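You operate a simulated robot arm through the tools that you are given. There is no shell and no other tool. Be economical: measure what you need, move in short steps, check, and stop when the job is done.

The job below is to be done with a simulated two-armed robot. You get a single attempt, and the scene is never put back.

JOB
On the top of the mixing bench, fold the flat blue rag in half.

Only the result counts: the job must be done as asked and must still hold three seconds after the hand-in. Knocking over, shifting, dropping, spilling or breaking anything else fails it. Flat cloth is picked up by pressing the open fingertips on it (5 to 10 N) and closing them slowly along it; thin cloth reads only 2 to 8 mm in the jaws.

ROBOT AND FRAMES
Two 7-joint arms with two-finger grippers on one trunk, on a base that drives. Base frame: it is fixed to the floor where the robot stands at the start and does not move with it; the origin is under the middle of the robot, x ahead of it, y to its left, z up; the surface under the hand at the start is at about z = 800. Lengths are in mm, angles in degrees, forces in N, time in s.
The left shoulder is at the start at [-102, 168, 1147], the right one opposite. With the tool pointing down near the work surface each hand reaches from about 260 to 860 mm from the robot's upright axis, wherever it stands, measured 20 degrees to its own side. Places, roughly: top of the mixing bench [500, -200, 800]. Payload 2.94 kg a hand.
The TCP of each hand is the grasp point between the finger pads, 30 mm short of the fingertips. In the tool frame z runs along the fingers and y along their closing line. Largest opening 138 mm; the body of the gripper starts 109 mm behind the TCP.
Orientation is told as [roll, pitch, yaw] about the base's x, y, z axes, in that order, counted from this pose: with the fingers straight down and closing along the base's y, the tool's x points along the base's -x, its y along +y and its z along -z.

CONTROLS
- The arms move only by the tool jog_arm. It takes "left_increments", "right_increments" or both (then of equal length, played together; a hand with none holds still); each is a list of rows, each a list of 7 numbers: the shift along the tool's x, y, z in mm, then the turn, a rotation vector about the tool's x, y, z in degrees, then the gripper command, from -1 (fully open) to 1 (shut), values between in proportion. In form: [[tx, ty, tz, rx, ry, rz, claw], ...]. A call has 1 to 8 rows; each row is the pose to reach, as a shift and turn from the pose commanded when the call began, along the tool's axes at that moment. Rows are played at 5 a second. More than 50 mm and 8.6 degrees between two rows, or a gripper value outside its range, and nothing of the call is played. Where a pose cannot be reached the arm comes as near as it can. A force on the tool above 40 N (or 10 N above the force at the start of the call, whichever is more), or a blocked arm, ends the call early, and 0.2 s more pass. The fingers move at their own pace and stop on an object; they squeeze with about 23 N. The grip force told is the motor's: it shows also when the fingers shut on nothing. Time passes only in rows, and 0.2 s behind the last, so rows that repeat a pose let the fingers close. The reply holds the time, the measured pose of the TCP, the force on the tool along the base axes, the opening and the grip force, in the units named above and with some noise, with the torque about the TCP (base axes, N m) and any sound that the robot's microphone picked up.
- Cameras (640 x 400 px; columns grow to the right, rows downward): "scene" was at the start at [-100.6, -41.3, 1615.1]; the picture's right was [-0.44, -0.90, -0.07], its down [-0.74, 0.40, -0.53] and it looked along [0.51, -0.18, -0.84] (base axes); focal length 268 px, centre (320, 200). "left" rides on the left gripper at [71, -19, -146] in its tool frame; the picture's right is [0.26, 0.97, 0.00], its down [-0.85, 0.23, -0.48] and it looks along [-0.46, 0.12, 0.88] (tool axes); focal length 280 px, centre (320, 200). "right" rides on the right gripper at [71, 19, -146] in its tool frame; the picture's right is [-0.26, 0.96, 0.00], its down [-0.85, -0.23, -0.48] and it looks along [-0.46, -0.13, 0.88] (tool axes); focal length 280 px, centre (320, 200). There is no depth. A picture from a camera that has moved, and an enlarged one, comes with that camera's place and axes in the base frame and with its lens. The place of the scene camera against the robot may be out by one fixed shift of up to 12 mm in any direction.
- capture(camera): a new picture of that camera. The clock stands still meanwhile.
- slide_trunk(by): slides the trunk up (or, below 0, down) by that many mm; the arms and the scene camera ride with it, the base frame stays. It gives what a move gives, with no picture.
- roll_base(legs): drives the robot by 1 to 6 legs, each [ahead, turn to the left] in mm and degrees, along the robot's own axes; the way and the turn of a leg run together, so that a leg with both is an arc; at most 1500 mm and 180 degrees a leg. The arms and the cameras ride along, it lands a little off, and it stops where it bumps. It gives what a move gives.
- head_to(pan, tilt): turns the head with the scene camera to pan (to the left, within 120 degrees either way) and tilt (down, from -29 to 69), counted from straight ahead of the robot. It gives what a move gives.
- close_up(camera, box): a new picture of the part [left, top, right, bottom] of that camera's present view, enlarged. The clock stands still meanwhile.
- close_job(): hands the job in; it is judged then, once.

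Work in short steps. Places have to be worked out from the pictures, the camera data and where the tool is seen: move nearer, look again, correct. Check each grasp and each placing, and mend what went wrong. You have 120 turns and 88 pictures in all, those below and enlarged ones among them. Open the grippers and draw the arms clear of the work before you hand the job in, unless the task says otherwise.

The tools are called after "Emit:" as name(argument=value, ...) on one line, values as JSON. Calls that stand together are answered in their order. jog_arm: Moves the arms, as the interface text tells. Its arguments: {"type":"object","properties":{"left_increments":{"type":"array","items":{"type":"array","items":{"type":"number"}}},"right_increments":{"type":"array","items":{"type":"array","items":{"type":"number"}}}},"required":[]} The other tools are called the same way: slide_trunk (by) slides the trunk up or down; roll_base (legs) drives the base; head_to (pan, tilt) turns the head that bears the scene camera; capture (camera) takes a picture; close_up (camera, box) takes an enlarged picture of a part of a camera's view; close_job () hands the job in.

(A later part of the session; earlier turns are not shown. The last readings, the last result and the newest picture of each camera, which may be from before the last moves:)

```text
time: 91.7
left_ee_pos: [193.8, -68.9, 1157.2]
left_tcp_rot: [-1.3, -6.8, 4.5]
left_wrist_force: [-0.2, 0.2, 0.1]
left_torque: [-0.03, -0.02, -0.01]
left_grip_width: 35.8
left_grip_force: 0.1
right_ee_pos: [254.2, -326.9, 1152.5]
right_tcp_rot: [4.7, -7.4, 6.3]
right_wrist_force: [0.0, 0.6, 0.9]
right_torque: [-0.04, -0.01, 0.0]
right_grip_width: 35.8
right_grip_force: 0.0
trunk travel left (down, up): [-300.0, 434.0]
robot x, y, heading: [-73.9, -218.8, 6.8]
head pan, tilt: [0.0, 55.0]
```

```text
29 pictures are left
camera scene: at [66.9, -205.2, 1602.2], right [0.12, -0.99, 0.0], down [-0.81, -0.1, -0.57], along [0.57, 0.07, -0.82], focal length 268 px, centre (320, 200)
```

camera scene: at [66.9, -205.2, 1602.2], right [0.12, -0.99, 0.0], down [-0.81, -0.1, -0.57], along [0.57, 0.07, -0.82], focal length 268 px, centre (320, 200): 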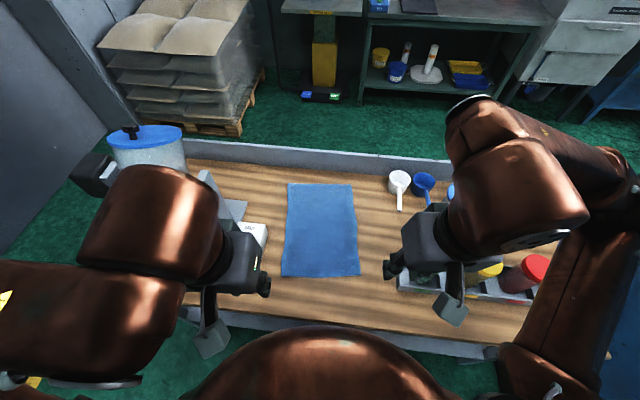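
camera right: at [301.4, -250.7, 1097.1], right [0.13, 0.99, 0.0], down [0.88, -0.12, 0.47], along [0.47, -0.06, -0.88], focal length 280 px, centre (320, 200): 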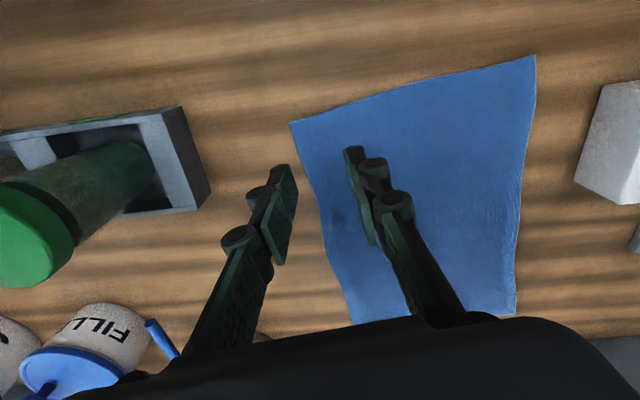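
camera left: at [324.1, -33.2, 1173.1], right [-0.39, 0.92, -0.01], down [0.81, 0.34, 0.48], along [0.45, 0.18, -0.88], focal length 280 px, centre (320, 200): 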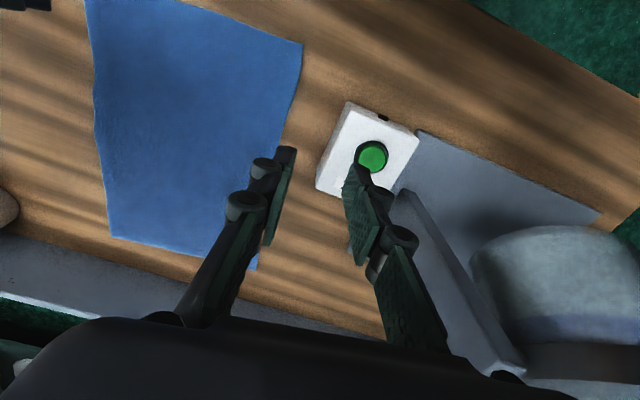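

The rag is now straight ahead, flat, with corners confirmed: (334,−55), (363,−291), (683,−7), (712,−248). I'll bring both hands down to z ≈ 950 over the grip points, levelled and aligned to the rag.

Emit:
jog_arm(left_increments=[[-6, -1, 11, -0.1, 0.3, -0.2, 0.55], [-22, -4, 38, -0.2, 1.2, -0.5, 0.55], [-42, -7, 72, -0.4, 2.2, -1, 0.55], [-62, -10, 108, -0.6, 3.3, -1.5, 0.55], [-84, -14, 146, -0.8, 4.4, -2, 0.55], [-104, -17, 179, -1, 5.4, -2.5, 0.55], [-120, -19, 206, -1.2, 6.2, -2.9, 0.55], [-130, -21, 224, -1.3, 6.8, -3.1, 0.55]], right_increments=[[-5, 2, 11, 0.2, 0.4, -0.1, 0.55], [-17, 5, 37, 0.8, 1.3, -0.2, 0.55], [-32, 10, 70, 1.5, 2.4, -0.4, 0.55], [-48, 15, 106, 2.3, 3.6, -0.6, 0.55], [-65, 20, 143, 3.1, 4.8, -0.8, 0.55], [-80, 25, 176, 3.8, 5.9, -1, 0.55], [-92, 29, 202, 4.3, 6.8, -1.2, 0.55], [-100, 31, 220, 4.7, 7.4, -1.3, 0.55]])

Emit:
head_to(pan=0, tilt=55)

Emit:
capture(camera="scene")

Emit:
capture(camera="left")

Emit:
capture(camera="right")

```text
time: 93.5
left_ee_pos: [345.5, -30.0, 1005.2]
left_tcp_rot: [-0.3, -0.3, 7.3]
left_wrist_force: [-0.2, -0.3, -0.6]
left_torque: [-0.01, 0.0, 0.01]
left_grip_width: 31.1
left_grip_force: 0.1
left hand out of reach, approached as far as the arm can: row 5, 6, 7, 8
right_ee_pos: [376.2, -265.0, 947.9]
right_tcp_rot: [-0.1, 0.0, 7.9]
right_wrist_force: [1.1, 0.4, -0.4]
right_torque: [-0.03, 0.03, 0.01]
right_grip_width: 31.3
right_grip_force: 0.0
trunk travel left (down, up): [-300.0, 434.0]
robot x, y, heading: [-71.7, -216.4, 6.9]
head pan, tilt: [0.0, 55.0]
```

```text
time: 94.1
left_ee_pos: [344.0, -31.6, 1006.3]
left_tcp_rot: [-0.1, -0.3, 7.3]
left_wrist_force: [0.1, -0.1, 0.8]
left_torque: [-0.01, 0.0, -0.01]
left_grip_width: 31.4
left_grip_force: 0.2
right_ee_pos: [375.8, -265.3, 948.8]
right_tcp_rot: [-0.1, 0.0, 8.0]
right_wrist_force: [-0.3, 0.2, 0.2]
right_torque: [0.0, -0.01, -0.01]
right_grip_width: 31.1
right_grip_force: 0.0
trunk travel left (down, up): [-300.0, 434.0]
robot x, y, heading: [-72.2, -223.7, 7.0]
head pan, tilt: [0.0, 55.0]
```

```text
28 pictures are left
camera scene: at [66.8, -205.7, 1602.2], right [0.12, -0.99, 0.0], down [-0.81, -0.1, -0.57], along [0.57, 0.07, -0.82], focal length 268 px, centre (320, 200)
```

scene: 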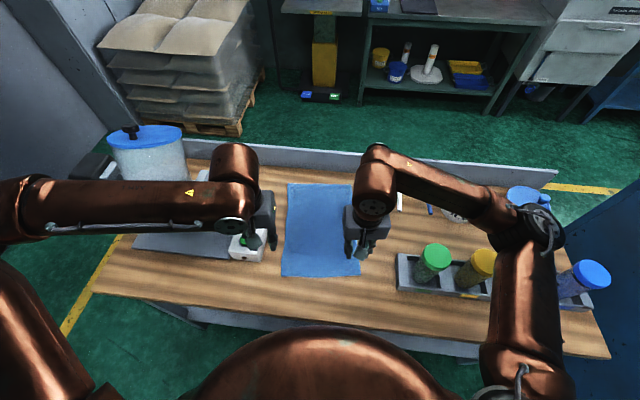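

```text
27 pictures are left
camera left: at [275.8, -58.8, 1151.0], right [-0.38, 0.92, -0.01], down [0.81, 0.34, 0.48], along [0.44, 0.18, -0.88], focal length 280 px, centre (320, 200)
```

left: 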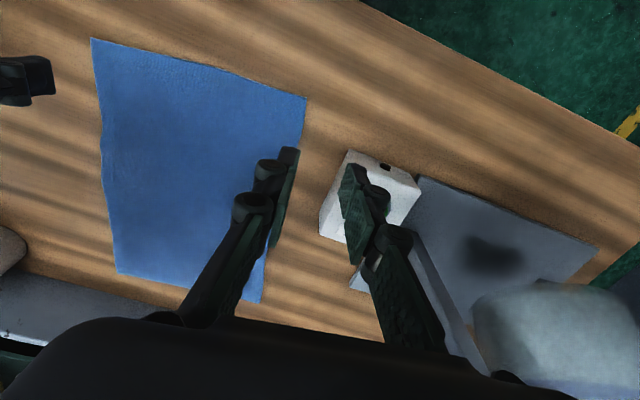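

```text
26 pictures are left
camera right: at [302.3, -256.0, 1095.0], right [0.13, 0.99, 0.0], down [0.87, -0.11, 0.48], along [0.47, -0.06, -0.88], focal length 280 px, centre (320, 200)
```

right: 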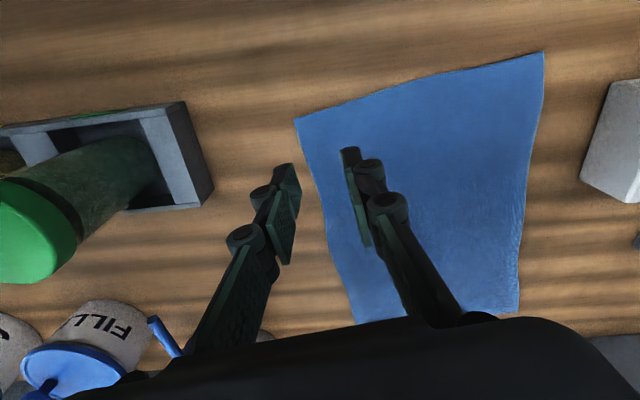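

The left arm stops at the same lateral limit, an elbow posture matter. I'll stretch it forward at a safe height over the rag, which should let the elbow swing in, then come back.

Emit:
jog_arm(left_increments=[[-10, -3, 0, 0, 0, 0, 0.55], [-36, -10, 0, 0, 0, 0, 0.55], [-68, -18, 0, 0, 0, 0, 0.55], [-102, -27, 0, 0, 0, 0, 0.55], [-137, -36, 0, 0, 0, 0, 0.55], [-168, -45, 0, 0, 0, 0, 0.55], [-194, -52, 0, 0, 0, 0, 0.55], [-210, -56, 0, 0, 0, 0, 0.55]])

Emit:
jog_arm(left_increments=[[-5, -4, 5, 0, 0, 0, 0.55], [-18, -14, 10, 0, 0, 0, 0.55], [-34, -26, 14, 0, 0, 0, 0.55], [-50, -40, 20, 0, 0, 0, 0.55], [-66, -54, 24, 0, 0, 0, 0.55], [-80, -66, 28, 0, 0, 0, 0.55], [-92, -76, 30, 0, 0, 0, 0.55], [-100, -80, 30, 0, 0, 0, 0.55]])

```text
time: 95.9
left_ee_pos: [432.2, 33.8, 1015.8]
left_tcp_rot: [-0.2, -0.1, 7.4]
left_wrist_force: [-0.3, -1.0, 1.0]
left_torque: [-0.01, -0.02, 0.01]
left_grip_width: 31.0
left_grip_force: 0.0
left hand out of reach, approached as far as the arm can: row 1, 2, 3, 4, 5, 6, 7, 8
right_ee_pos: [374.2, -265.4, 949.2]
right_tcp_rot: [0.0, -0.2, 7.9]
right_wrist_force: [0.0, 0.8, 0.3]
right_torque: [0.02, -0.01, 0.02]
right_grip_width: 30.9
right_grip_force: 0.0
trunk travel left (down, up): [-300.0, 434.0]
robot x, y, heading: [-73.9, -216.1, 6.7]
head pan, tilt: [0.0, 55.0]
```

```text
time: 97.7
left_ee_pos: [432.5, 34.7, 1004.6]
left_tcp_rot: [-0.2, 0.0, 7.4]
left_wrist_force: [-0.1, 0.6, 0.6]
left_torque: [-0.02, 0.03, -0.02]
left_grip_width: 31.2
left_grip_force: 0.1
left hand out of reach, approached as far as the arm can: row 1, 2, 3, 4, 5, 6, 7, 8
right_ee_pos: [375.5, -265.0, 947.5]
right_tcp_rot: [-0.1, -0.1, 7.8]
right_wrist_force: [0.4, -0.2, 0.2]
right_torque: [0.0, -0.02, -0.01]
right_grip_width: 31.1
right_grip_force: 0.1
trunk travel left (down, up): [-300.0, 434.0]
robot x, y, heading: [-70.0, -218.4, 6.9]
head pan, tilt: [0.0, 55.0]
```

The left arm is held by a joint limit in this posture. I'll draw the left hand back up beside its shoulder, out of the way, and see whether it then reaches inward better.

Emit:
jog_arm(left_increments=[[8, 2, -14, 0, 0, 0, 0.55], [32, 10, -40, 0, 0, 0, 0.55], [62, 20, -68, 0, 0, 0, 0.55], [94, 32, -96, 0, 0, 0, 0.55], [128, 44, -124, 0, 0, 0, 0.55], [158, 56, -150, 0, 0, 0, 0.55], [184, 65, -170, 0, 0, 0, 0.55], [200, 71, -180, 0, 0, 0, 0.55]])

Emit:
jog_arm(left_increments=[[0, -6, 3, 0, 0, 0, 0.55], [-6, -24, 10, 0, 0, 0, 0.55], [-14, -46, 20, 0, 0, 0, 0.55], [-24, -70, 32, 0, 0, 0, 0.55], [-36, -94, 45, 0, 0, 0, 0.55], [-50, -116, 58, 0, 0, 0, 0.55], [-62, -132, 70, 0, 0, 0, 0.55], [-70, -140, 78, 0, 0, 0, 0.55]])

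Emit:
capture(camera="scene")

```text
time: 99.5
left_ee_pos: [228.1, 76.1, 1181.8]
left_tcp_rot: [-0.2, 0.0, 7.3]
left_wrist_force: [0.0, -0.2, 0.0]
left_torque: [-0.01, -0.03, -0.05]
left_grip_width: 30.9
left_grip_force: 0.0
right_ee_pos: [375.3, -264.8, 948.5]
right_tcp_rot: [-0.1, -0.1, 7.9]
right_wrist_force: [0.5, -0.4, -0.3]
right_torque: [-0.02, -0.04, -0.01]
right_grip_width: 31.0
right_grip_force: 0.0
trunk travel left (down, up): [-300.0, 434.0]
robot x, y, heading: [-71.9, -222.7, 6.9]
head pan, tilt: [0.0, 55.0]
```

```text
time: 101.3
left_ee_pos: [317.1, -51.0, 1103.4]
left_tcp_rot: [-0.4, 0.0, 7.6]
left_wrist_force: [-0.4, 0.7, 1.0]
left_torque: [-0.04, 0.03, 0.04]
left_grip_width: 31.3
left_grip_force: 0.1
right_ee_pos: [377.0, -264.6, 947.0]
right_tcp_rot: [0.0, 0.0, 7.9]
right_wrist_force: [0.6, 0.0, 0.0]
right_torque: [-0.03, 0.01, -0.01]
right_grip_width: 31.3
right_grip_force: 0.1
trunk travel left (down, up): [-300.0, 434.0]
robot x, y, heading: [-72.1, -220.4, 6.6]
head pan, tilt: [0.0, 55.0]
```

```text
25 pictures are left
camera scene: at [68.5, -204.3, 1601.9], right [0.12, -0.99, 0.0], down [-0.81, -0.1, -0.57], along [0.57, 0.07, -0.82], focal length 268 px, centre (320, 200)
```

scene: 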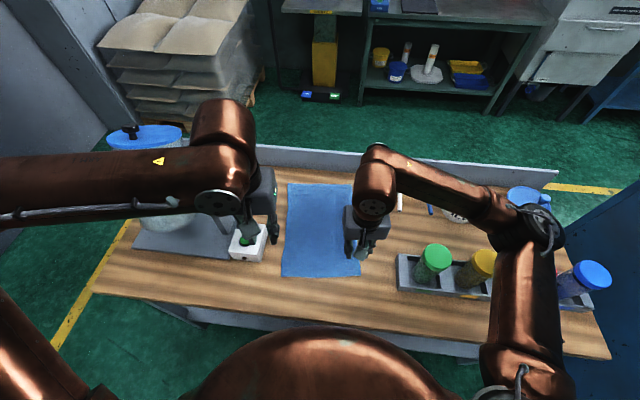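

The left elbow sits far out to the side, unlike the right. I'll raise the left hand and stretch it forward high above the mixer line, so the shoulder swings forward, then come in from there.

Emit:
jog_arm(left_increments=[[-2, 2, -12, 0, 0, 0, 0.55], [-10, 8, -40, 0, 0, 0, 0.55], [-22, 16, -72, 0, 0, 0, 0.55], [-38, 24, -104, 0, 0, 0, 0.55], [-56, 32, -130, 0, 0, 0, 0.55], [-76, 40, -150, 0, 0, 0, 0.55], [-96, 46, -160, 0, 0, 0, 0.55], [-110, 50, -165, 0, 0, 0, 0.55]])

Emit:
jog_arm(left_increments=[[-10, 3, 0, 0, 0, 0, 0.55], [-36, 10, 0, 0, 0, 0, 0.55], [-70, 18, 0, 0, 0, 0, 0.55], [-106, 24, 0, 0, 0, 0, 0.55], [-142, 28, 0, 0, 0, 0, 0.55], [-176, 30, 0, 0, 0, 0, 0.55], [-204, 30, 0, 0, 0, 0, 0.55], [-220, 30, 0, 0, 0, 0, 0.55]])

Emit:
capture(camera="scene")

```text
time: 103.1
left_ee_pos: [378.1, 39.7, 1255.4]
left_tcp_rot: [-0.1, 0.1, 7.5]
left_wrist_force: [0.4, -0.6, -0.8]
left_torque: [-0.01, 0.02, 0.01]
left_grip_width: 31.2
left_grip_force: 0.1
left hand out of reach, approached as far as the arm can: row 4, 5, 6, 7, 8
right_ee_pos: [376.4, -263.4, 947.6]
right_tcp_rot: [-0.1, 0.0, 8.0]
right_wrist_force: [-0.6, 0.7, -0.2]
right_torque: [-0.01, -0.02, 0.0]
right_grip_width: 31.2
right_grip_force: 0.1
trunk travel left (down, up): [-300.0, 434.0]
robot x, y, heading: [-76.0, -217.4, 6.9]
head pan, tilt: [0.0, 55.0]
```

```text
time: 104.9
left_ee_pos: [451.8, 140.8, 1234.0]
left_tcp_rot: [-0.2, 0.0, 7.6]
left_wrist_force: [0.0, -0.7, 0.5]
left_torque: [0.0, 0.02, 0.01]
left_grip_width: 30.9
left_grip_force: 0.0
left hand out of reach, approached as far as the arm can: row 2, 3, 4, 5, 6, 7, 8
right_ee_pos: [375.7, -266.6, 948.8]
right_tcp_rot: [-0.1, 0.0, 8.0]
right_wrist_force: [-0.4, 0.7, 0.1]
right_torque: [0.01, 0.0, -0.05]
right_grip_width: 31.0
right_grip_force: 0.0
trunk travel left (down, up): [-300.0, 434.0]
robot x, y, heading: [-69.9, -220.8, 6.8]
head pan, tilt: [0.0, 55.0]
```

```text
24 pictures are left
camera scene: at [66.9, -205.4, 1602.2], right [0.12, -0.99, 0.0], down [-0.81, -0.1, -0.57], along [0.57, 0.07, -0.82], focal length 268 px, centre (320, 200)
```

scene: 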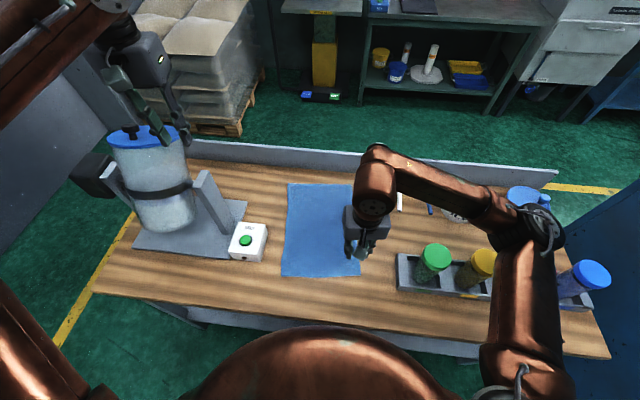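

The left arm isn't going to serve, but the right arm is healthy. Plan: fold with the right hand alone, carrying the near-right corner to the far-right corner, then turning the base and carrying the near-left corner to the far-left. I'll stow the left hand beside its shoulder and lower the right to just above the rag.

Emit:
jog_arm(left_increments=[[10, -1, 2, 0, 0, 0, 0.55], [36, -5, 8, 0, 0, 0, 0.55], [70, -10, 15, 0, 0, 0, 0.55], [108, -16, 23, 0, 0, 0, 0.55], [146, -22, 31, 0, 0, 0, 0.55], [182, -27, 39, 0, 0, 0, 0.55], [212, -32, 46, 0, 0, 0, 0.55], [230, -35, 50, 0, 0, 0, 0.55]], right_increments=[[0, 0, 5, 0, 0, 0, 0.55], [0, 0, 15, 0, 0, 0, 0.55], [0, 0, 28, 0, 0, 0, 0.55], [0, 0, 42, 0, 0, 0, 0.55], [0, 0, 56, 0, 0, 0, 0.55], [0, 0, 70, 0, 0, 0, 0.55], [0, 0, 80, 0, 0, 0, 0.55], [0, 0, 85, 0, 0, 0, 0.55]])

Emit:
capture(camera="right")

Emit:
close_up(camera="scene", box=[240, 160, 440, 300])

```text
time: 106.7
left_ee_pos: [235.2, 73.3, 1184.2]
left_tcp_rot: [-0.1, 0.1, 7.4]
left_wrist_force: [-0.5, -0.2, 0.2]
left_torque: [-0.02, -0.02, 0.03]
left_grip_width: 30.9
left_grip_force: 0.0
right_ee_pos: [375.4, -263.8, 865.9]
right_tcp_rot: [-0.1, -0.1, 7.9]
right_wrist_force: [0.2, -0.1, 1.0]
right_torque: [0.0, 0.01, 0.04]
right_grip_width: 31.2
right_grip_force: 0.0
trunk travel left (down, up): [-300.0, 434.0]
robot x, y, heading: [-71.6, -222.1, 6.5]
head pan, tilt: [0.0, 55.0]
```

```text
23 pictures are left
camera right: at [301.2, -254.0, 1011.0], right [0.13, 0.99, 0.0], down [0.87, -0.11, 0.48], along [0.47, -0.06, -0.88], focal length 280 px, centre (320, 200)
```

right: 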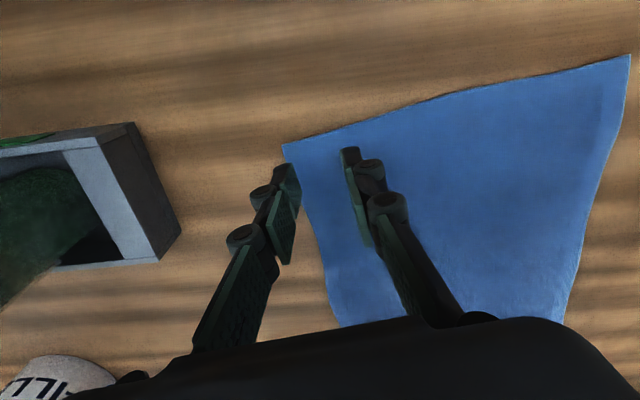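

```text
2.86 times, centred on (340, 230) of scene
camera zoom: at [66.5, -205.5, 1602.3], right [0.12, -0.99, 0.0], down [-0.81, -0.1, -0.57], along [0.57, 0.07, -0.82], focal length 764 px, centre (263, 114)
```

zoom: 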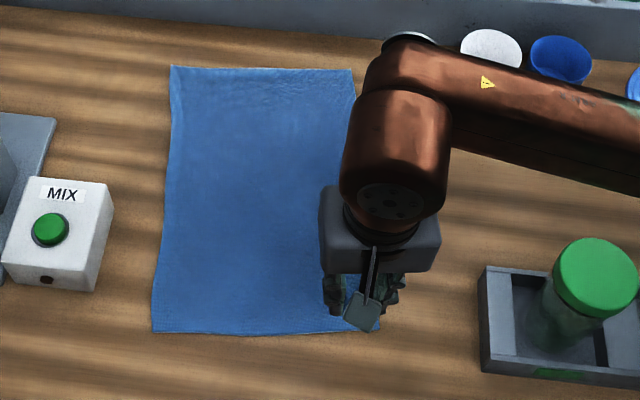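

Corner at (362,−290); the outer finger would land barely inside it, so I'll shift 8 mm forward and 6 mm inward and come down to just above the cloth.

Emit:
jog_arm(right_increments=[[-4, 3, 6, 0, 0, 0, 0.55], [-8, 6, 14, 0, 0, 0, 0.55], [-8, 6, 22, 0, 0, 0, 0.55], [-8, 6, 27, 0, 0, 0, 0.55]])

Emit:
jog_arm(right_increments=[[0, 0, 3, 0, 0, 0, 0.55], [0, 0, 6, 0, 0, 0, 0.55]])

```text
time: 107.7
left_ee_pos: [236.0, 74.3, 1184.2]
left_tcp_rot: [-0.2, -0.1, 7.5]
left_wrist_force: [0.2, 0.0, -0.2]
left_torque: [-0.01, -0.04, 0.02]
left_grip_width: 31.0
left_grip_force: 0.2
right_ee_pos: [383.6, -256.4, 837.3]
right_tcp_rot: [0.0, -0.1, 7.8]
right_wrist_force: [0.4, 0.0, 0.6]
right_torque: [-0.01, 0.0, -0.01]
right_grip_width: 31.2
right_grip_force: 0.0
trunk travel left (down, up): [-300.0, 434.0]
robot x, y, heading: [-71.5, -218.6, 6.5]
head pan, tilt: [0.0, 55.0]
```

```text
time: 108.3
left_ee_pos: [234.5, 73.5, 1185.5]
left_tcp_rot: [-0.2, -0.1, 7.5]
left_wrist_force: [-0.8, 0.5, 0.0]
left_torque: [-0.02, -0.02, -0.03]
left_grip_width: 31.0
left_grip_force: 0.1
right_ee_pos: [382.9, -256.2, 832.5]
right_tcp_rot: [0.0, -0.3, 7.9]
right_wrist_force: [1.9, -1.6, 6.2]
right_torque: [-0.06, -0.01, -0.02]
right_grip_width: 31.0
right_grip_force: 0.0
trunk travel left (down, up): [-300.0, 434.0]
robot x, y, heading: [-68.9, -218.9, 7.1]
head pan, tilt: [0.0, 55.0]
```

Contact at 6 N (surface ≈ z 801). Now closing slowly along the cloth while pressing.

Emit:
jog_arm(right_increments=[[0, 0, 0.5, 0, 0, 0, 0.62], [0, 0, 1, 0, 0, 0, 0.68], [0, 0, 1, 0, 0, 0, 0.74], [0, 0, 1, 0, 0, 0, 0.8], [0, 0, 1, 0, 0, 0, 0.86], [0, 0, 1, 0, 0, 0, 0.92], [0, 0, 1, 0, 0, 0, 1], [0, 0, 1, 0, 0, 0, 1]])

Emit:
capture(camera="right")

```text
time: 110.1
left_ee_pos: [233.9, 74.0, 1183.7]
left_tcp_rot: [-0.2, 0.0, 7.5]
left_wrist_force: [0.2, 0.0, 0.6]
left_torque: [-0.02, -0.02, 0.03]
left_grip_width: 31.1
left_grip_force: 0.1
right_ee_pos: [381.7, -257.6, 830.7]
right_tcp_rot: [-0.1, -0.1, 7.9]
right_wrist_force: [-0.7, -0.8, 4.2]
right_torque: [0.03, 0.01, -0.01]
right_grip_width: 3.8
right_grip_force: 22.6
trunk travel left (down, up): [-300.0, 434.0]
robot x, y, heading: [-72.1, -219.3, 6.7]
head pan, tilt: [0.0, 55.0]
```

```text
21 pictures are left
camera right: at [308.9, -247.6, 977.2], right [0.13, 0.99, 0.0], down [0.87, -0.11, 0.48], along [0.47, -0.06, -0.88], focal length 280 px, centre (320, 200)
```

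right: 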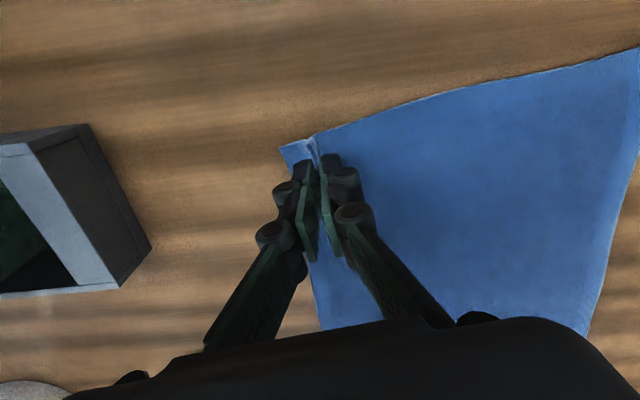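

Grasp is good: 3.8 mm in the jaws with a visible ridge. I'll carry the corner up and forward, pitching the fingers forward so the cloth turns over properly.

Emit:
jog_arm(right_increments=[[-4, 0, -20, 0, -3, 0, 1], [-14, 0, -48, 0, -9, 0, 1], [-32, -1, -78, 0, -16, 0, 1], [-56, -2, -103, 0, -23, 0, 1], [-84, -3, -120, 0, -30, 0, 1], [-114, -4, -130, 0, -37, 0, 1], [-144, -5, -135, 0, -44, 0, 1], [-170, -6, -136, 0, -50, 0, 1]])

Emit:
capture(camera="scene")

```text
time: 111.9
left_ee_pos: [235.1, 74.7, 1183.9]
left_tcp_rot: [-0.2, 0.1, 7.5]
left_wrist_force: [0.8, -0.6, -0.5]
left_torque: [0.01, 0.05, -0.02]
left_grip_width: 31.0
left_grip_force: 0.1
right_ee_pos: [553.4, -239.6, 965.5]
right_tcp_rot: [-0.1, -50.2, 8.1]
right_wrist_force: [0.0, -0.3, 0.4]
right_torque: [0.04, 0.05, -0.01]
right_grip_width: 3.7
right_grip_force: 23.6
trunk travel left (down, up): [-300.0, 434.0]
robot x, y, heading: [-74.4, -221.8, 6.7]
head pan, tilt: [0.0, 55.0]
```

```text
20 pictures are left
camera scene: at [67.3, -205.3, 1602.1], right [0.12, -0.99, 0.0], down [-0.81, -0.1, -0.57], along [0.57, 0.07, -0.82], focal length 268 px, centre (320, 200)
```

scene: 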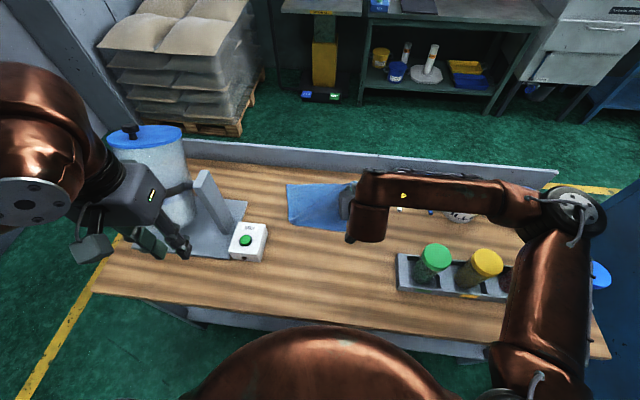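

The whole near part of the rag seems to have come along. I'll look closer.

Emit:
close_up(camera="scene", box=[260, 160, 420, 260])

Emit:
capture(camera="right")

```text
4.00 times, centred on (340, 210) of scene
camera zoom: at [67.3, -205.3, 1602.1], right [0.12, -0.99, 0.0], down [-0.81, -0.1, -0.57], along [0.57, 0.07, -0.82], focal length 1070 px, centre (240, 160)
```

zoom: 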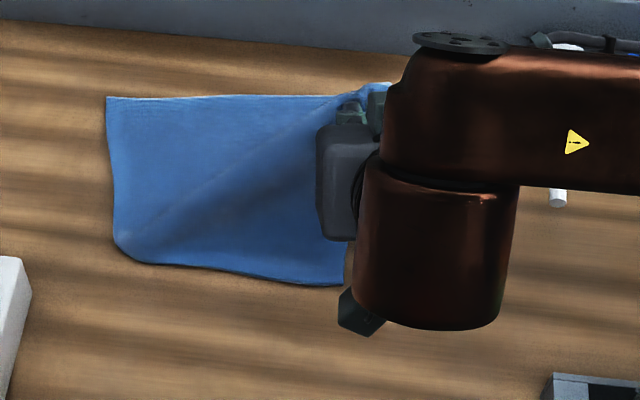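

```text
18 pictures are left
camera right: at [394.0, -240.9, 1004.3], right [0.03, 0.98, 0.2], down [0.21, -0.2, 0.96], along [0.98, 0.01, -0.21], focal length 280 px, centre (320, 200)
```

right: 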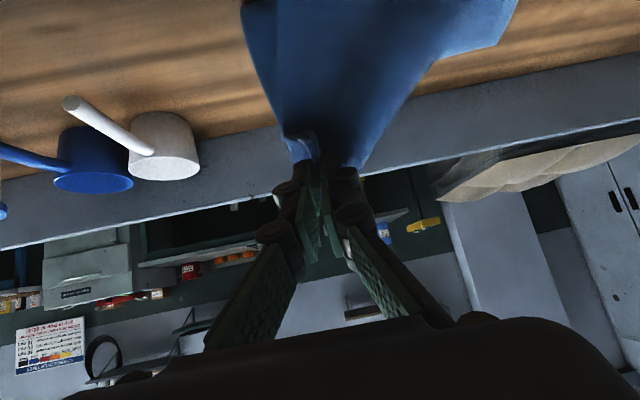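

The rag is folding along its middle with the near-left part following as well. I'll continue the carry to the far-right corner and lay it down.

Emit:
jog_arm(right_increments=[[-9.8, -1, 17.9, 0, 0, 0, 1], [-18.2, -2, 43.5, 0, 0, 0, 1], [-21.8, -3, 75.8, 0, 0, 0, 1], [-20.1, -4, 111, 0, 0, 0, 1], [-12.9, -5, 145.9, 0, 0, 0, 1], [-4.7, -6, 173.6, 0, 0, 0, 1], [0, -6, 186, 0, 0, 0, 1], [0, -6, 186, 0, 0, 0, 1]])

Emit:
close_up(camera="scene", box=[260, 160, 420, 260])

```text
time: 113.7
left_ee_pos: [235.5, 72.9, 1183.8]
left_tcp_rot: [-0.2, 0.0, 7.5]
left_wrist_force: [-0.4, 0.0, 0.1]
left_torque: [0.02, -0.03, 0.03]
left_grip_width: 31.2
left_grip_force: 0.1
right_ee_pos: [693.7, -224.6, 848.5]
right_tcp_rot: [-0.1, -50.1, 8.0]
right_wrist_force: [0.4, 0.5, 0.7]
right_torque: [-0.01, 0.02, -0.01]
right_grip_width: 4.2
right_grip_force: 23.9
trunk travel left (down, up): [-300.0, 434.0]
robot x, y, heading: [-73.2, -219.2, 6.7]
head pan, tilt: [0.0, 55.0]
```

```text
4.00 times, centred on (340, 210) of scene
camera zoom: at [66.8, -205.1, 1602.2], right [0.12, -0.99, 0.0], down [-0.81, -0.1, -0.57], along [0.57, 0.07, -0.82], focal length 1070 px, centre (240, 160)
```

zoom: 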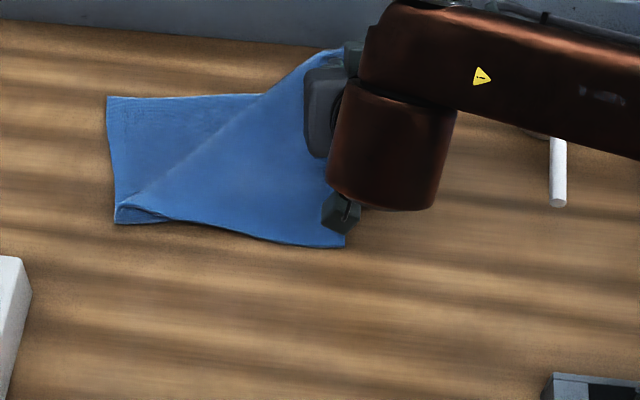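

The near edge now runs diagonally from about (560,−36) to the hand; the near-left corner will need its own carry. First I lay this corner down and release.

Emit:
jog_arm(right_increments=[[4, 0, 3.5, 0, 0, 0, 1], [8, 0, 7, 0, 0, 0, 1], [10, 0, 8.5, 0, 0, 0, 1], [10, 0, 8.5, 0, 0, 0, 0.9], [10, 0, 8.5, 0, 0, 0, 0.75], [10, 0, 8.5, 0, 0, 0, 0.65], [10, 0, 8.5, 0, 0, 0, 0.65]])

Emit:
jog_arm(right_increments=[[-4, 0, -8, 0, 0, 0, 0.65], [-12, 0, -25, 0, 0, 0, 0.65], [-26, 0, -50, 0, 0, 0, 0.65], [-44, 0, -80, 0, 0, 0, 0.65], [-64, 0, -112, 0, 0, 0, 0.65], [-84, 0, -144, 0, 0, 0, 0.65], [-100, 0, -172, 0, 0, 0, 0.65], [-110, 0, -190, 0, 0, 0, 0.65]])

Emit:
close_up(camera="scene", box=[260, 160, 420, 260])

```text
time: 115.3
left_ee_pos: [233.2, 73.0, 1184.5]
left_tcp_rot: [-0.2, 0.0, 7.6]
left_wrist_force: [0.0, -0.3, 0.0]
left_torque: [0.02, -0.04, -0.01]
left_grip_width: 31.4
left_grip_force: 0.1
right_ee_pos: [694.3, -225.8, 835.7]
right_tcp_rot: [0.0, -50.3, 7.9]
right_wrist_force: [2.4, -0.3, 12.2]
right_torque: [-0.03, -0.16, 0.0]
right_grip_width: 24.4
right_grip_force: 0.0
trunk travel left (down, up): [-300.0, 434.0]
robot x, y, heading: [-73.4, -222.0, 7.0]
head pan, tilt: [0.0, 55.0]
```

```text
time: 117.1
left_ee_pos: [234.0, 72.4, 1184.0]
left_tcp_rot: [-0.2, -0.1, 7.5]
left_wrist_force: [-0.6, 0.1, 0.1]
left_torque: [0.01, -0.01, -0.03]
left_grip_width: 31.2
left_grip_force: 0.0
right_ee_pos: [618.4, -236.6, 1039.4]
right_tcp_rot: [-0.2, -49.9, 7.9]
right_wrist_force: [-0.8, 0.3, 0.8]
right_torque: [-0.01, -0.01, 0.0]
right_grip_width: 24.2
right_grip_force: 0.0
trunk travel left (down, up): [-300.0, 434.0]
robot x, y, heading: [-72.7, -225.0, 7.0]
head pan, tilt: [0.0, 55.0]
```

```text
4.00 times, centred on (340, 210) of scene
camera zoom: at [66.6, -205.2, 1602.2], right [0.12, -0.99, 0.0], down [-0.81, -0.1, -0.57], along [0.57, 0.07, -0.82], focal length 1070 px, centre (240, 160)
```

zoom: 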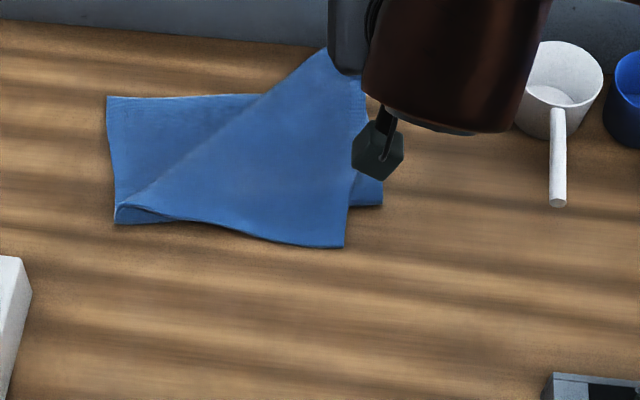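

Released. I'll draw the hand back and up to see the whole rag.

Emit:
jog_arm(right_increments=[[10, -10, -10, 0, 3, 0, 0.55], [35, -30, -20, 0, 9, 0, 0.55], [70, -50, -25, 0, 15, 0, 0.55], [110, -70, -25, 0, 22, 0, 0.55], [145, -85, -25, 0, 29, 0, 0.55], [175, -95, -20, 0, 36, 0, 0.55], [195, -100, -15, 0, 43, 0, 0.55], [205, -100, -10, 0, 50, 0, 0.55]])

Emit:
close_up(camera="scene", box=[260, 160, 420, 260])

```text
time: 118.9
left_ee_pos: [234.8, 73.6, 1184.3]
left_tcp_rot: [-0.3, 0.1, 7.5]
left_wrist_force: [0.8, 0.4, 0.5]
left_torque: [-0.02, 0.01, -0.01]
left_grip_width: 30.8
left_grip_force: 0.0
right_ee_pos: [494.4, -354.1, 886.2]
right_tcp_rot: [-0.1, 0.1, 8.0]
right_wrist_force: [1.0, 0.4, 0.2]
right_torque: [0.02, 0.03, 0.04]
right_grip_width: 30.9
right_grip_force: 0.1
trunk travel left (down, up): [-300.0, 434.0]
robot x, y, heading: [-72.2, -217.7, 7.1]
head pan, tilt: [0.0, 55.0]
```

```text
4.00 times, centred on (340, 210) of scene
camera zoom: at [67.8, -205.3, 1602.1], right [0.12, -0.99, 0.0], down [-0.81, -0.1, -0.57], along [0.57, 0.07, -0.82], focal length 1070 px, centre (240, 160)
```

zoom: 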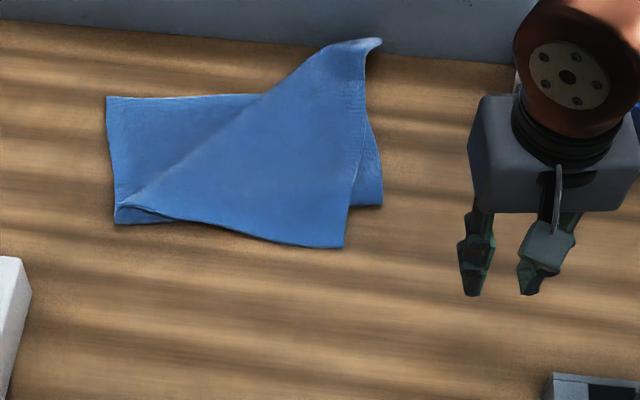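

The near-right corner went slightly past the far edge, and the near-left part seems tucked under along a diagonal. I'll lift the right hand over the rag to inspect with its camera.

Emit:
jog_arm(right_increments=[[5, 5, -15, 0, 0, 0, 0.55], [15, 18, -45, 0, 0, 0, 0.55], [30, 38, -80, 0, 0, 0, 0.55], [45, 60, -112, 0, 0, 0, 0.55], [60, 82, -140, 0, 0, 0, 0.55], [72, 104, -160, 0, 0, 0, 0.55], [80, 124, -170, 0, 0, 0, 0.55], [84, 135, -172, 0, 0, 0, 0.55]])

Emit:
capture(camera="right")

```text
time: 120.7
left_ee_pos: [234.7, 73.1, 1185.6]
left_tcp_rot: [-0.1, 0.1, 7.5]
left_wrist_force: [0.5, -0.1, 0.2]
left_torque: [0.0, 0.02, -0.01]
left_grip_width: 31.3
left_grip_force: 0.1
right_ee_pos: [393.4, -231.2, 1061.3]
right_tcp_rot: [0.0, -0.1, 7.7]
right_wrist_force: [-1.2, -0.7, 0.6]
right_torque: [-0.02, -0.01, 0.0]
right_grip_width: 31.3
right_grip_force: 0.1
trunk travel left (down, up): [-300.0, 434.0]
robot x, y, heading: [-72.8, -216.5, 6.8]
head pan, tilt: [0.0, 55.0]
```

```text
14 pictures are left
camera right: at [320.8, -221.9, 1208.6], right [0.13, 0.99, 0.0], down [0.87, -0.11, 0.48], along [0.47, -0.06, -0.88], focal length 280 px, centre (320, 200)
```

right: 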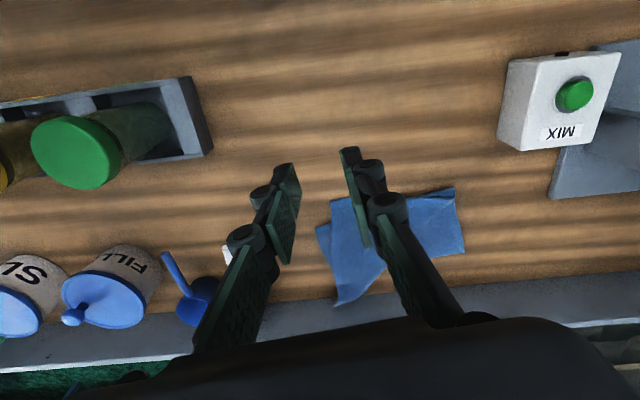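

Now it's clear: the near-left corner lies on top, folded over the diagonal, at about (548,−237); I'll carry it to the far-left corner, then pull the over-travelled near-right corner back. First turn the base 10° left so the right hand reaches the far-left corner.

Emit:
roll_base(legs=[[0, 10]])

```text
time: 121.8
left_ee_pos: [180.3, 121.6, 1183.9]
left_tcp_rot: [-0.2, 0.0, 17.3]
left_wrist_force: [-0.2, 0.3, -0.3]
left_torque: [-0.01, -0.02, 0.03]
left_grip_width: 30.9
left_grip_force: 0.0
right_ee_pos: [389.5, -151.2, 1062.3]
right_tcp_rot: [-0.1, -0.1, 17.7]
right_wrist_force: [0.6, 1.2, -0.3]
right_torque: [-0.01, -0.01, 0.03]
right_grip_width: 31.2
right_grip_force: 0.0
trunk travel left (down, up): [-300.0, 434.0]
robot x, y, heading: [-72.9, -223.6, 16.8]
head pan, tilt: [0.0, 55.0]
```

Steady. Now move the right hand above the near-left corner's present spot, to about 35 mm above the cloth.

Emit:
jog_arm(right_increments=[[-7, -6, 8, 0, 0, 0.6, 0.55], [-25, -19, 30, 0, 0, 2, 0.55], [-48, -37, 60, 0, 0, 4, 0.55], [-72, -55, 94, 0, 0, 6, 0.55], [-97, -75, 128, 0, 0, 8, 0.55], [-120, -93, 158, 0, 0, 10, 0.55], [-138, -107, 183, 0, 0, 11.5, 0.55], [-149, -115, 197, 0, 0, 12, 0.55]])

Emit:
capture(camera="right")

```text
time: 123.5
left_ee_pos: [179.9, 121.9, 1183.9]
left_tcp_rot: [-0.3, 0.1, 17.3]
left_wrist_force: [0.2, 0.3, 0.6]
left_torque: [-0.01, 0.01, 0.01]
left_grip_width: 31.2
left_grip_force: 0.0
right_ee_pos: [566.1, -214.4, 864.6]
right_tcp_rot: [0.0, 0.0, 5.6]
right_wrist_force: [-0.1, 0.4, -0.3]
right_torque: [-0.02, 0.01, -0.03]
right_grip_width: 31.1
right_grip_force: 0.1
trunk travel left (down, up): [-300.0, 434.0]
robot x, y, heading: [-74.3, -222.1, 16.9]
head pan, tilt: [0.0, 55.0]
```

```text
13 pictures are left
camera right: at [493.9, -202.8, 1010.6], right [0.16, 0.99, 0.0], down [0.87, -0.14, 0.48], along [0.47, -0.08, -0.88], focal length 280 px, centre (320, 200)
```

right: 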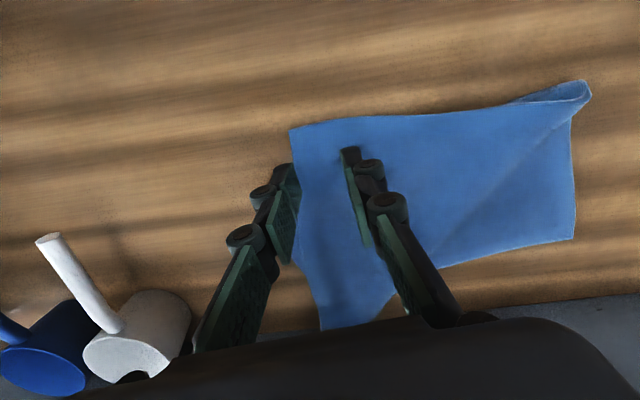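

Corner at (543,−234). I'll shift 12 mm inward and come down to contact.

Emit:
jog_arm(right_increments=[[1, 4, 7, 0, 0, 0, 0.55], [3, 9, 16, 0, 0, 0, 0.55], [3, 12, 24, 0, 0, 0, 0.55], [3, 12, 28, 0, 0, 0, 0.55], [3, 12, 31, 0, 0, 0, 0.55]])

```text
time: 124.8
left_ee_pos: [179.5, 123.2, 1184.8]
left_tcp_rot: [-0.2, -0.1, 17.2]
left_wrist_force: [-0.5, 0.2, -0.3]
left_torque: [0.01, -0.01, -0.01]
left_grip_width: 31.5
left_grip_force: 0.0
right_ee_pos: [561.8, -204.0, 834.5]
right_tcp_rot: [0.0, -0.1, 5.7]
right_wrist_force: [1.3, -0.6, 3.2]
right_torque: [-0.01, 0.0, 0.03]
right_grip_width: 31.3
right_grip_force: 0.0
trunk travel left (down, up): [-300.0, 434.0]
robot x, y, heading: [-70.8, -219.8, 16.9]
head pan, tilt: [0.0, 55.0]
```

Light contact (3 N) at z 834. A touch more pressure, then close slowly.

Emit:
jog_arm(right_increments=[[0, 0, 1.5, 0, 0, 0, 0.58], [0, 0, 2, 0, 0, 0, 0.65], [0, 0, 2, 0, 0, 0, 0.72], [0, 0, 2, 0, 0, 0, 0.79], [0, 0, 2, 0, 0, 0, 0.86], [0, 0, 2, 0, 0, 0, 0.93], [0, 0, 2, 0, 0, 0, 1], [0, 0, 2, 0, 0, 0, 1]])

Emit:
capture(camera="right")

```text
time: 126.5
left_ee_pos: [179.1, 120.9, 1184.3]
left_tcp_rot: [-0.3, 0.0, 17.4]
left_wrist_force: [-0.6, -0.1, 0.7]
left_torque: [0.01, 0.0, -0.03]
left_grip_width: 31.1
left_grip_force: 0.1
right_ee_pos: [562.4, -205.2, 831.7]
right_tcp_rot: [-0.1, -0.1, 5.6]
right_wrist_force: [-0.3, -0.4, 3.4]
right_torque: [-0.07, 0.0, -0.02]
right_grip_width: 4.4
right_grip_force: 23.1
trunk travel left (down, up): [-300.0, 434.0]
robot x, y, heading: [-75.9, -223.7, 16.8]
head pan, tilt: [0.0, 55.0]
```

```text
12 pictures are left
camera right: at [488.9, -192.1, 978.0], right [0.16, 0.99, 0.0], down [0.87, -0.14, 0.48], along [0.47, -0.08, -0.88], focal length 280 px, centre (320, 200)
```

right: 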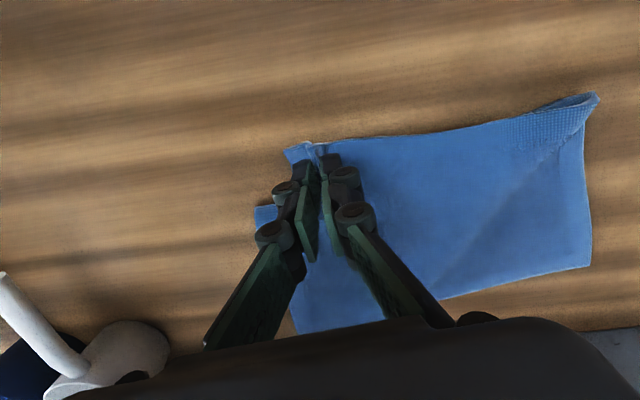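

Good grasp (4.4 mm). I'll carry it up and over the diagonal to the far-left corner, tilting the fingers along the travel so the flap turns over.

Emit:
jog_arm(right_increments=[[-4, 5, -25, -3.4, -2, 0, 1], [-12, 17, -60, -8.5, -5, 0, 1], [-26, 37, -90, -14.3, -8.4, 0, 1], [-45, 64, -108, -20.4, -12, 0, 1], [-65, 93, -110, -25.5, -15, 0, 1], [-86, 122, -95, -30, -17.6, 0, 1], [-104, 147, -66, -34, -20, 0, 1], [-116, 165, -38, -34, -20, 0, 1]])

Emit:
close_up(camera="scene", box=[240, 140, 440, 265])

```text
time: 128.3
left_ee_pos: [179.7, 122.4, 1184.6]
left_tcp_rot: [-0.3, 0.0, 17.3]
left_wrist_force: [0.8, 0.5, -0.1]
left_torque: [-0.03, 0.02, 0.0]
left_grip_width: 31.1
left_grip_force: 0.1
right_ee_pos: [659.4, -26.5, 867.4]
right_tcp_rot: [35.2, -18.9, -0.3]
right_wrist_force: [-0.5, -0.4, -0.6]
right_torque: [-0.11, -0.01, -0.02]
right_grip_width: 3.6
right_grip_force: 23.0
trunk travel left (down, up): [-300.0, 434.0]
robot x, y, heading: [-74.2, -217.5, 16.7]
head pan, tilt: [0.0, 55.0]
```

```text
3.20 times, centred on (340, 202) of scene
camera zoom: at [62.2, -179.3, 1602.1], right [0.29, -0.96, 0.0], down [-0.79, -0.24, -0.57], along [0.55, 0.16, -0.82], focal length 856 px, centre (256, 192)
```

zoom: 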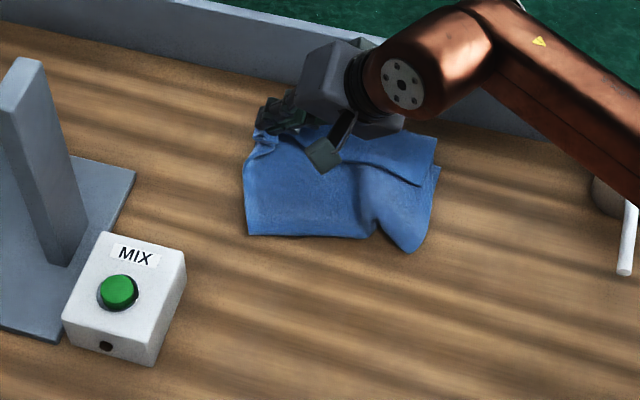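

The rag now looks like a folded rectangle with some slack. I'll lower, release, and withdraw along the fingers.

Emit:
jog_arm(right_increments=[[2, -4, 7, 0, 0, 0, 1], [4, -8, 15, 0, 0, 0, 1], [5, -11, 21, 0, 0, 0, 1], [5, -11, 21, 0, 0, 0, 0.9], [5, -11, 21, 0, 0, 0, 0.75], [5, -11, 21, 0, 0, 0, 0.6], [5, -11, 21, 0, 0, 0, 0.55]])

Emit:
jog_arm(right_increments=[[0, 0, -8, 0, 0, 0, 0.55], [0, 0, -25, 0, 0, 0, 0.55], [0, 4, -50, 3, 2, 0, 0.55], [2, 14, -82, 9, 5, 0, 0.55], [4, 26, -115, 15, 9, 0, 0.55], [6, 38, -145, 21, 13, 0, 0.55], [8, 48, -172, 27, 17, 0, 0.55], [10, 55, -195, 33, 20, 0, 0.55]])

Emit:
close_up(camera="scene", box=[240, 140, 440, 265])

```text
time: 129.9
left_ee_pos: [179.6, 121.1, 1184.3]
left_tcp_rot: [-0.2, 0.0, 17.4]
left_wrist_force: [0.3, -0.3, 0.1]
left_torque: [0.04, -0.04, 0.01]
left_grip_width: 30.9
left_grip_force: 0.0
right_ee_pos: [662.5, -24.3, 847.7]
right_tcp_rot: [35.2, -18.9, -0.3]
right_wrist_force: [0.7, 0.1, 2.4]
right_torque: [0.03, 0.01, -0.01]
right_grip_width: 31.7
right_grip_force: 0.0
trunk travel left (down, up): [-300.0, 434.0]
robot x, y, heading: [-71.2, -215.6, 16.8]
head pan, tilt: [0.0, 55.0]
```

```text
time: 131.8
left_ee_pos: [178.6, 123.5, 1184.0]
left_tcp_rot: [-0.2, 0.0, 17.3]
left_wrist_force: [-0.1, 1.8, -0.3]
left_torque: [0.01, -0.01, -0.01]
left_grip_width: 31.0
left_grip_force: 0.2
right_ee_pos: [590.9, -93.1, 1024.0]
right_tcp_rot: [0.7, -0.1, 5.9]
right_wrist_force: [-0.4, -1.3, 0.3]
right_torque: [0.01, -0.03, 0.01]
right_grip_width: 31.1
right_grip_force: 0.0
trunk travel left (down, up): [-300.0, 434.0]
robot x, y, heading: [-71.0, -219.8, 16.6]
head pan, tilt: [0.0, 55.0]
```

```text
3.20 times, centred on (340, 202) of scene
camera zoom: at [60.9, -179.4, 1602.2], right [0.29, -0.96, 0.0], down [-0.78, -0.24, -0.57], along [0.55, 0.16, -0.82], focal length 856 px, centre (256, 192)
```

zoom: 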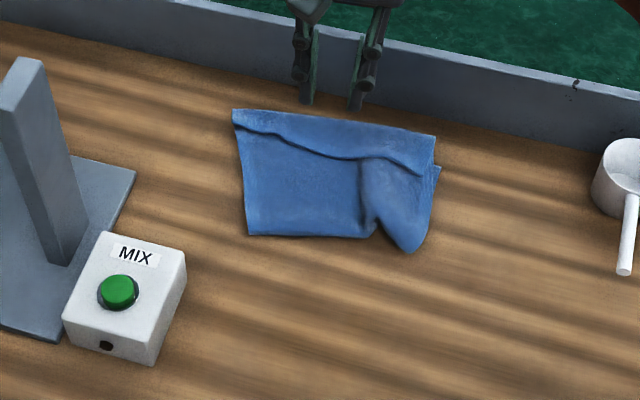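

Much better: a near half over a far half, with a small bulge at the near-right. I'll draw back a bit and look with the wrist camera for true positions.

Emit:
jog_arm(right_increments=[[10, -5, -3, 0, 0, 0, 0.55], [35, -15, -8, 0, 0, 0, 0.55], [65, -28, -14, 0, 0, 0, 0.55], [95, -40, -20, 0, 0, 0, 0.55], [120, -50, -25, 0, 0, 0, 0.55], [140, -56, -30, 0, 0, 0, 0.55], [150, -60, -30, 0, 0, 0, 0.55]])

Emit:
close_up(camera="right", box=[240, 120, 560, 320])

```text
time: 133.3
left_ee_pos: [178.9, 120.6, 1183.7]
left_tcp_rot: [-0.1, 0.1, 17.3]
left_wrist_force: [0.2, -0.3, 0.9]
left_torque: [0.01, -0.03, -0.03]
left_grip_width: 31.1
left_grip_force: 0.1
right_ee_pos: [448.5, -168.9, 1052.3]
right_tcp_rot: [1.0, -0.1, 5.9]
right_wrist_force: [0.3, 0.3, 0.0]
right_torque: [-0.03, 0.02, -0.03]
right_grip_width: 31.1
right_grip_force: 0.1
trunk travel left (down, up): [-300.0, 434.0]
robot x, y, heading: [-70.4, -220.8, 16.6]
head pan, tilt: [0.0, 55.0]
```

```text
2.00 times, centred on (400, 220) of right
camera zoom: at [375.4, -159.6, 1198.9], right [0.16, 0.99, 0.02], down [0.87, -0.15, 0.47], along [0.47, -0.06, -0.88], focal length 561 px, centre (160, 160)
```

zoom: 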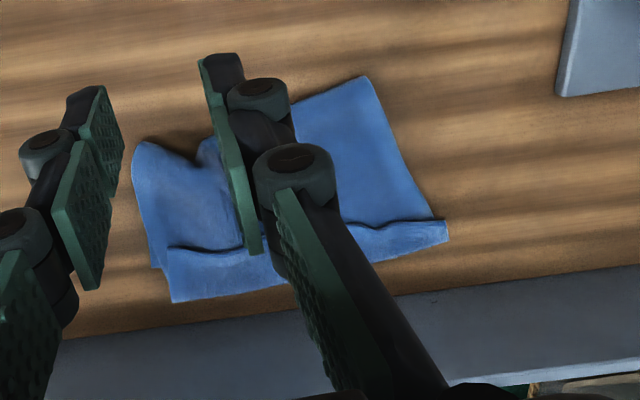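

The rag now measures about 175 × 250 mm, i.e. half: top edge lies ~18 mm short of the lower edge at the left but ~50 mm short at the right. I'll take a tight close-up of it before correcting the right corner.

Emit:
close_up(camera="scene", box=[304, 165, 388, 225])

```text
6.67 times, centred on (346, 195) of scene
camera zoom: at [61.8, -180.6, 1602.2], right [0.29, -0.96, 0.0], down [-0.78, -0.23, -0.57], along [0.55, 0.16, -0.82], focal length 1784 px, centre (147, 233)
```

zoom: 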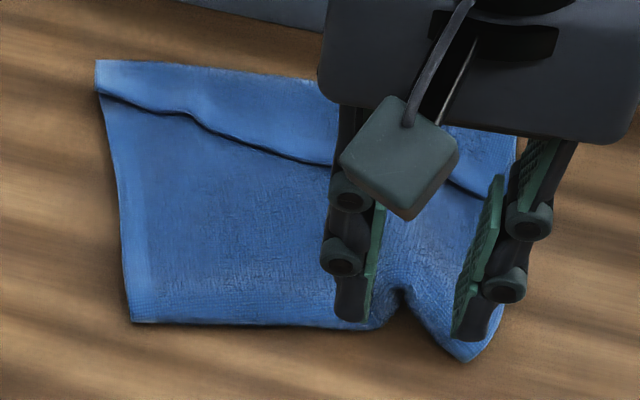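

Reading the layers: the upper half's edge lies about 20–30 mm from the lower half's corners on both sides, and the footprint is about 175 × 250 mm, half the original. More handling could spoil it, so I'll draw the right arm clear of the bench, open the grippers and check.

Emit:
jog_arm(left_increments=[[0, 0, 0, 0, 0, 0, 0.3], [0, 0, 0, 0, 0, 0, 0], [0, 0, 0, 0, 0, 0, -0.3], [0, 0, 0, 0, 0, 0, -0.6], [0, 0, 0, 0, 0, 0, -1], [0, 0, 0, 0, 0, 0, -1], [0, 0, 0, 0, 0, 0, -1], [0, 0, 0, 0, 0, 0, -1]], right_increments=[[6, -4, -8, 0, 0, 0, 0.55], [22, -14, -22, 0, 0, 0, 0.3], [45, -28, -38, 0, 0, 0, 0], [72, -42, -54, 0, 0, 0, -0.3], [100, -56, -68, 0, 0, 0, -0.6], [125, -68, -80, 0, 0, 0, -1], [145, -76, -88, 0, 0, 0, -1], [155, -80, -90, 0, 0, 0, -1]])

Emit:
close_up(camera="scene", box=[304, 165, 388, 225])

Emit:
capture(camera="scene")

```text
time: 135.2
left_ee_pos: [180.2, 121.7, 1184.6]
left_tcp_rot: [0.0, 0.0, 17.3]
left_wrist_force: [0.9, -0.2, 0.6]
left_torque: [0.0, 0.01, 0.0]
left_grip_width: 138.2
left_grip_force: 0.0
right_ee_pos: [300.7, -269.0, 1140.6]
right_tcp_rot: [0.9, 0.0, 5.9]
right_wrist_force: [0.3, 0.3, -0.5]
right_torque: [0.01, -0.05, -0.03]
right_grip_width: 138.1
right_grip_force: 0.0
trunk travel left (down, up): [-300.0, 434.0]
robot x, y, heading: [-76.8, -218.8, 16.9]
head pan, tilt: [0.0, 55.0]
```

```text
6.67 times, centred on (346, 195) of scene
camera zoom: at [61.6, -180.8, 1602.2], right [0.29, -0.96, 0.0], down [-0.78, -0.23, -0.57], along [0.55, 0.16, -0.82], focal length 1784 px, centre (147, 233)
```

zoom: 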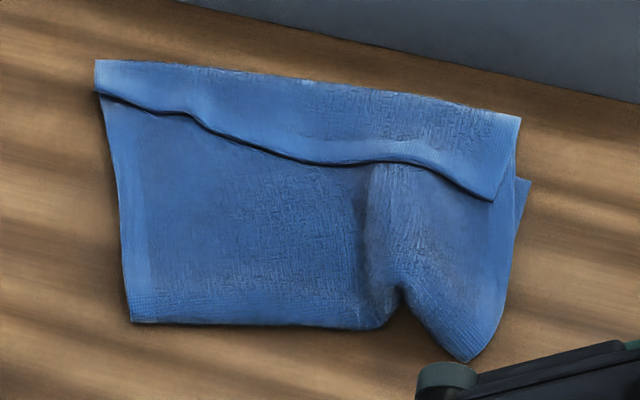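

```text
6 pictures are left
camera scene: at [61.6, -180.8, 1602.2], right [0.29, -0.96, 0.0], down [-0.78, -0.23, -0.57], along [0.55, 0.16, -0.82], focal length 268 px, centre (320, 200)
```

scene: 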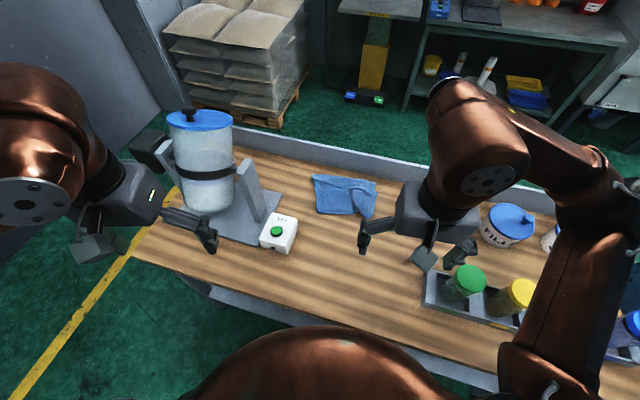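

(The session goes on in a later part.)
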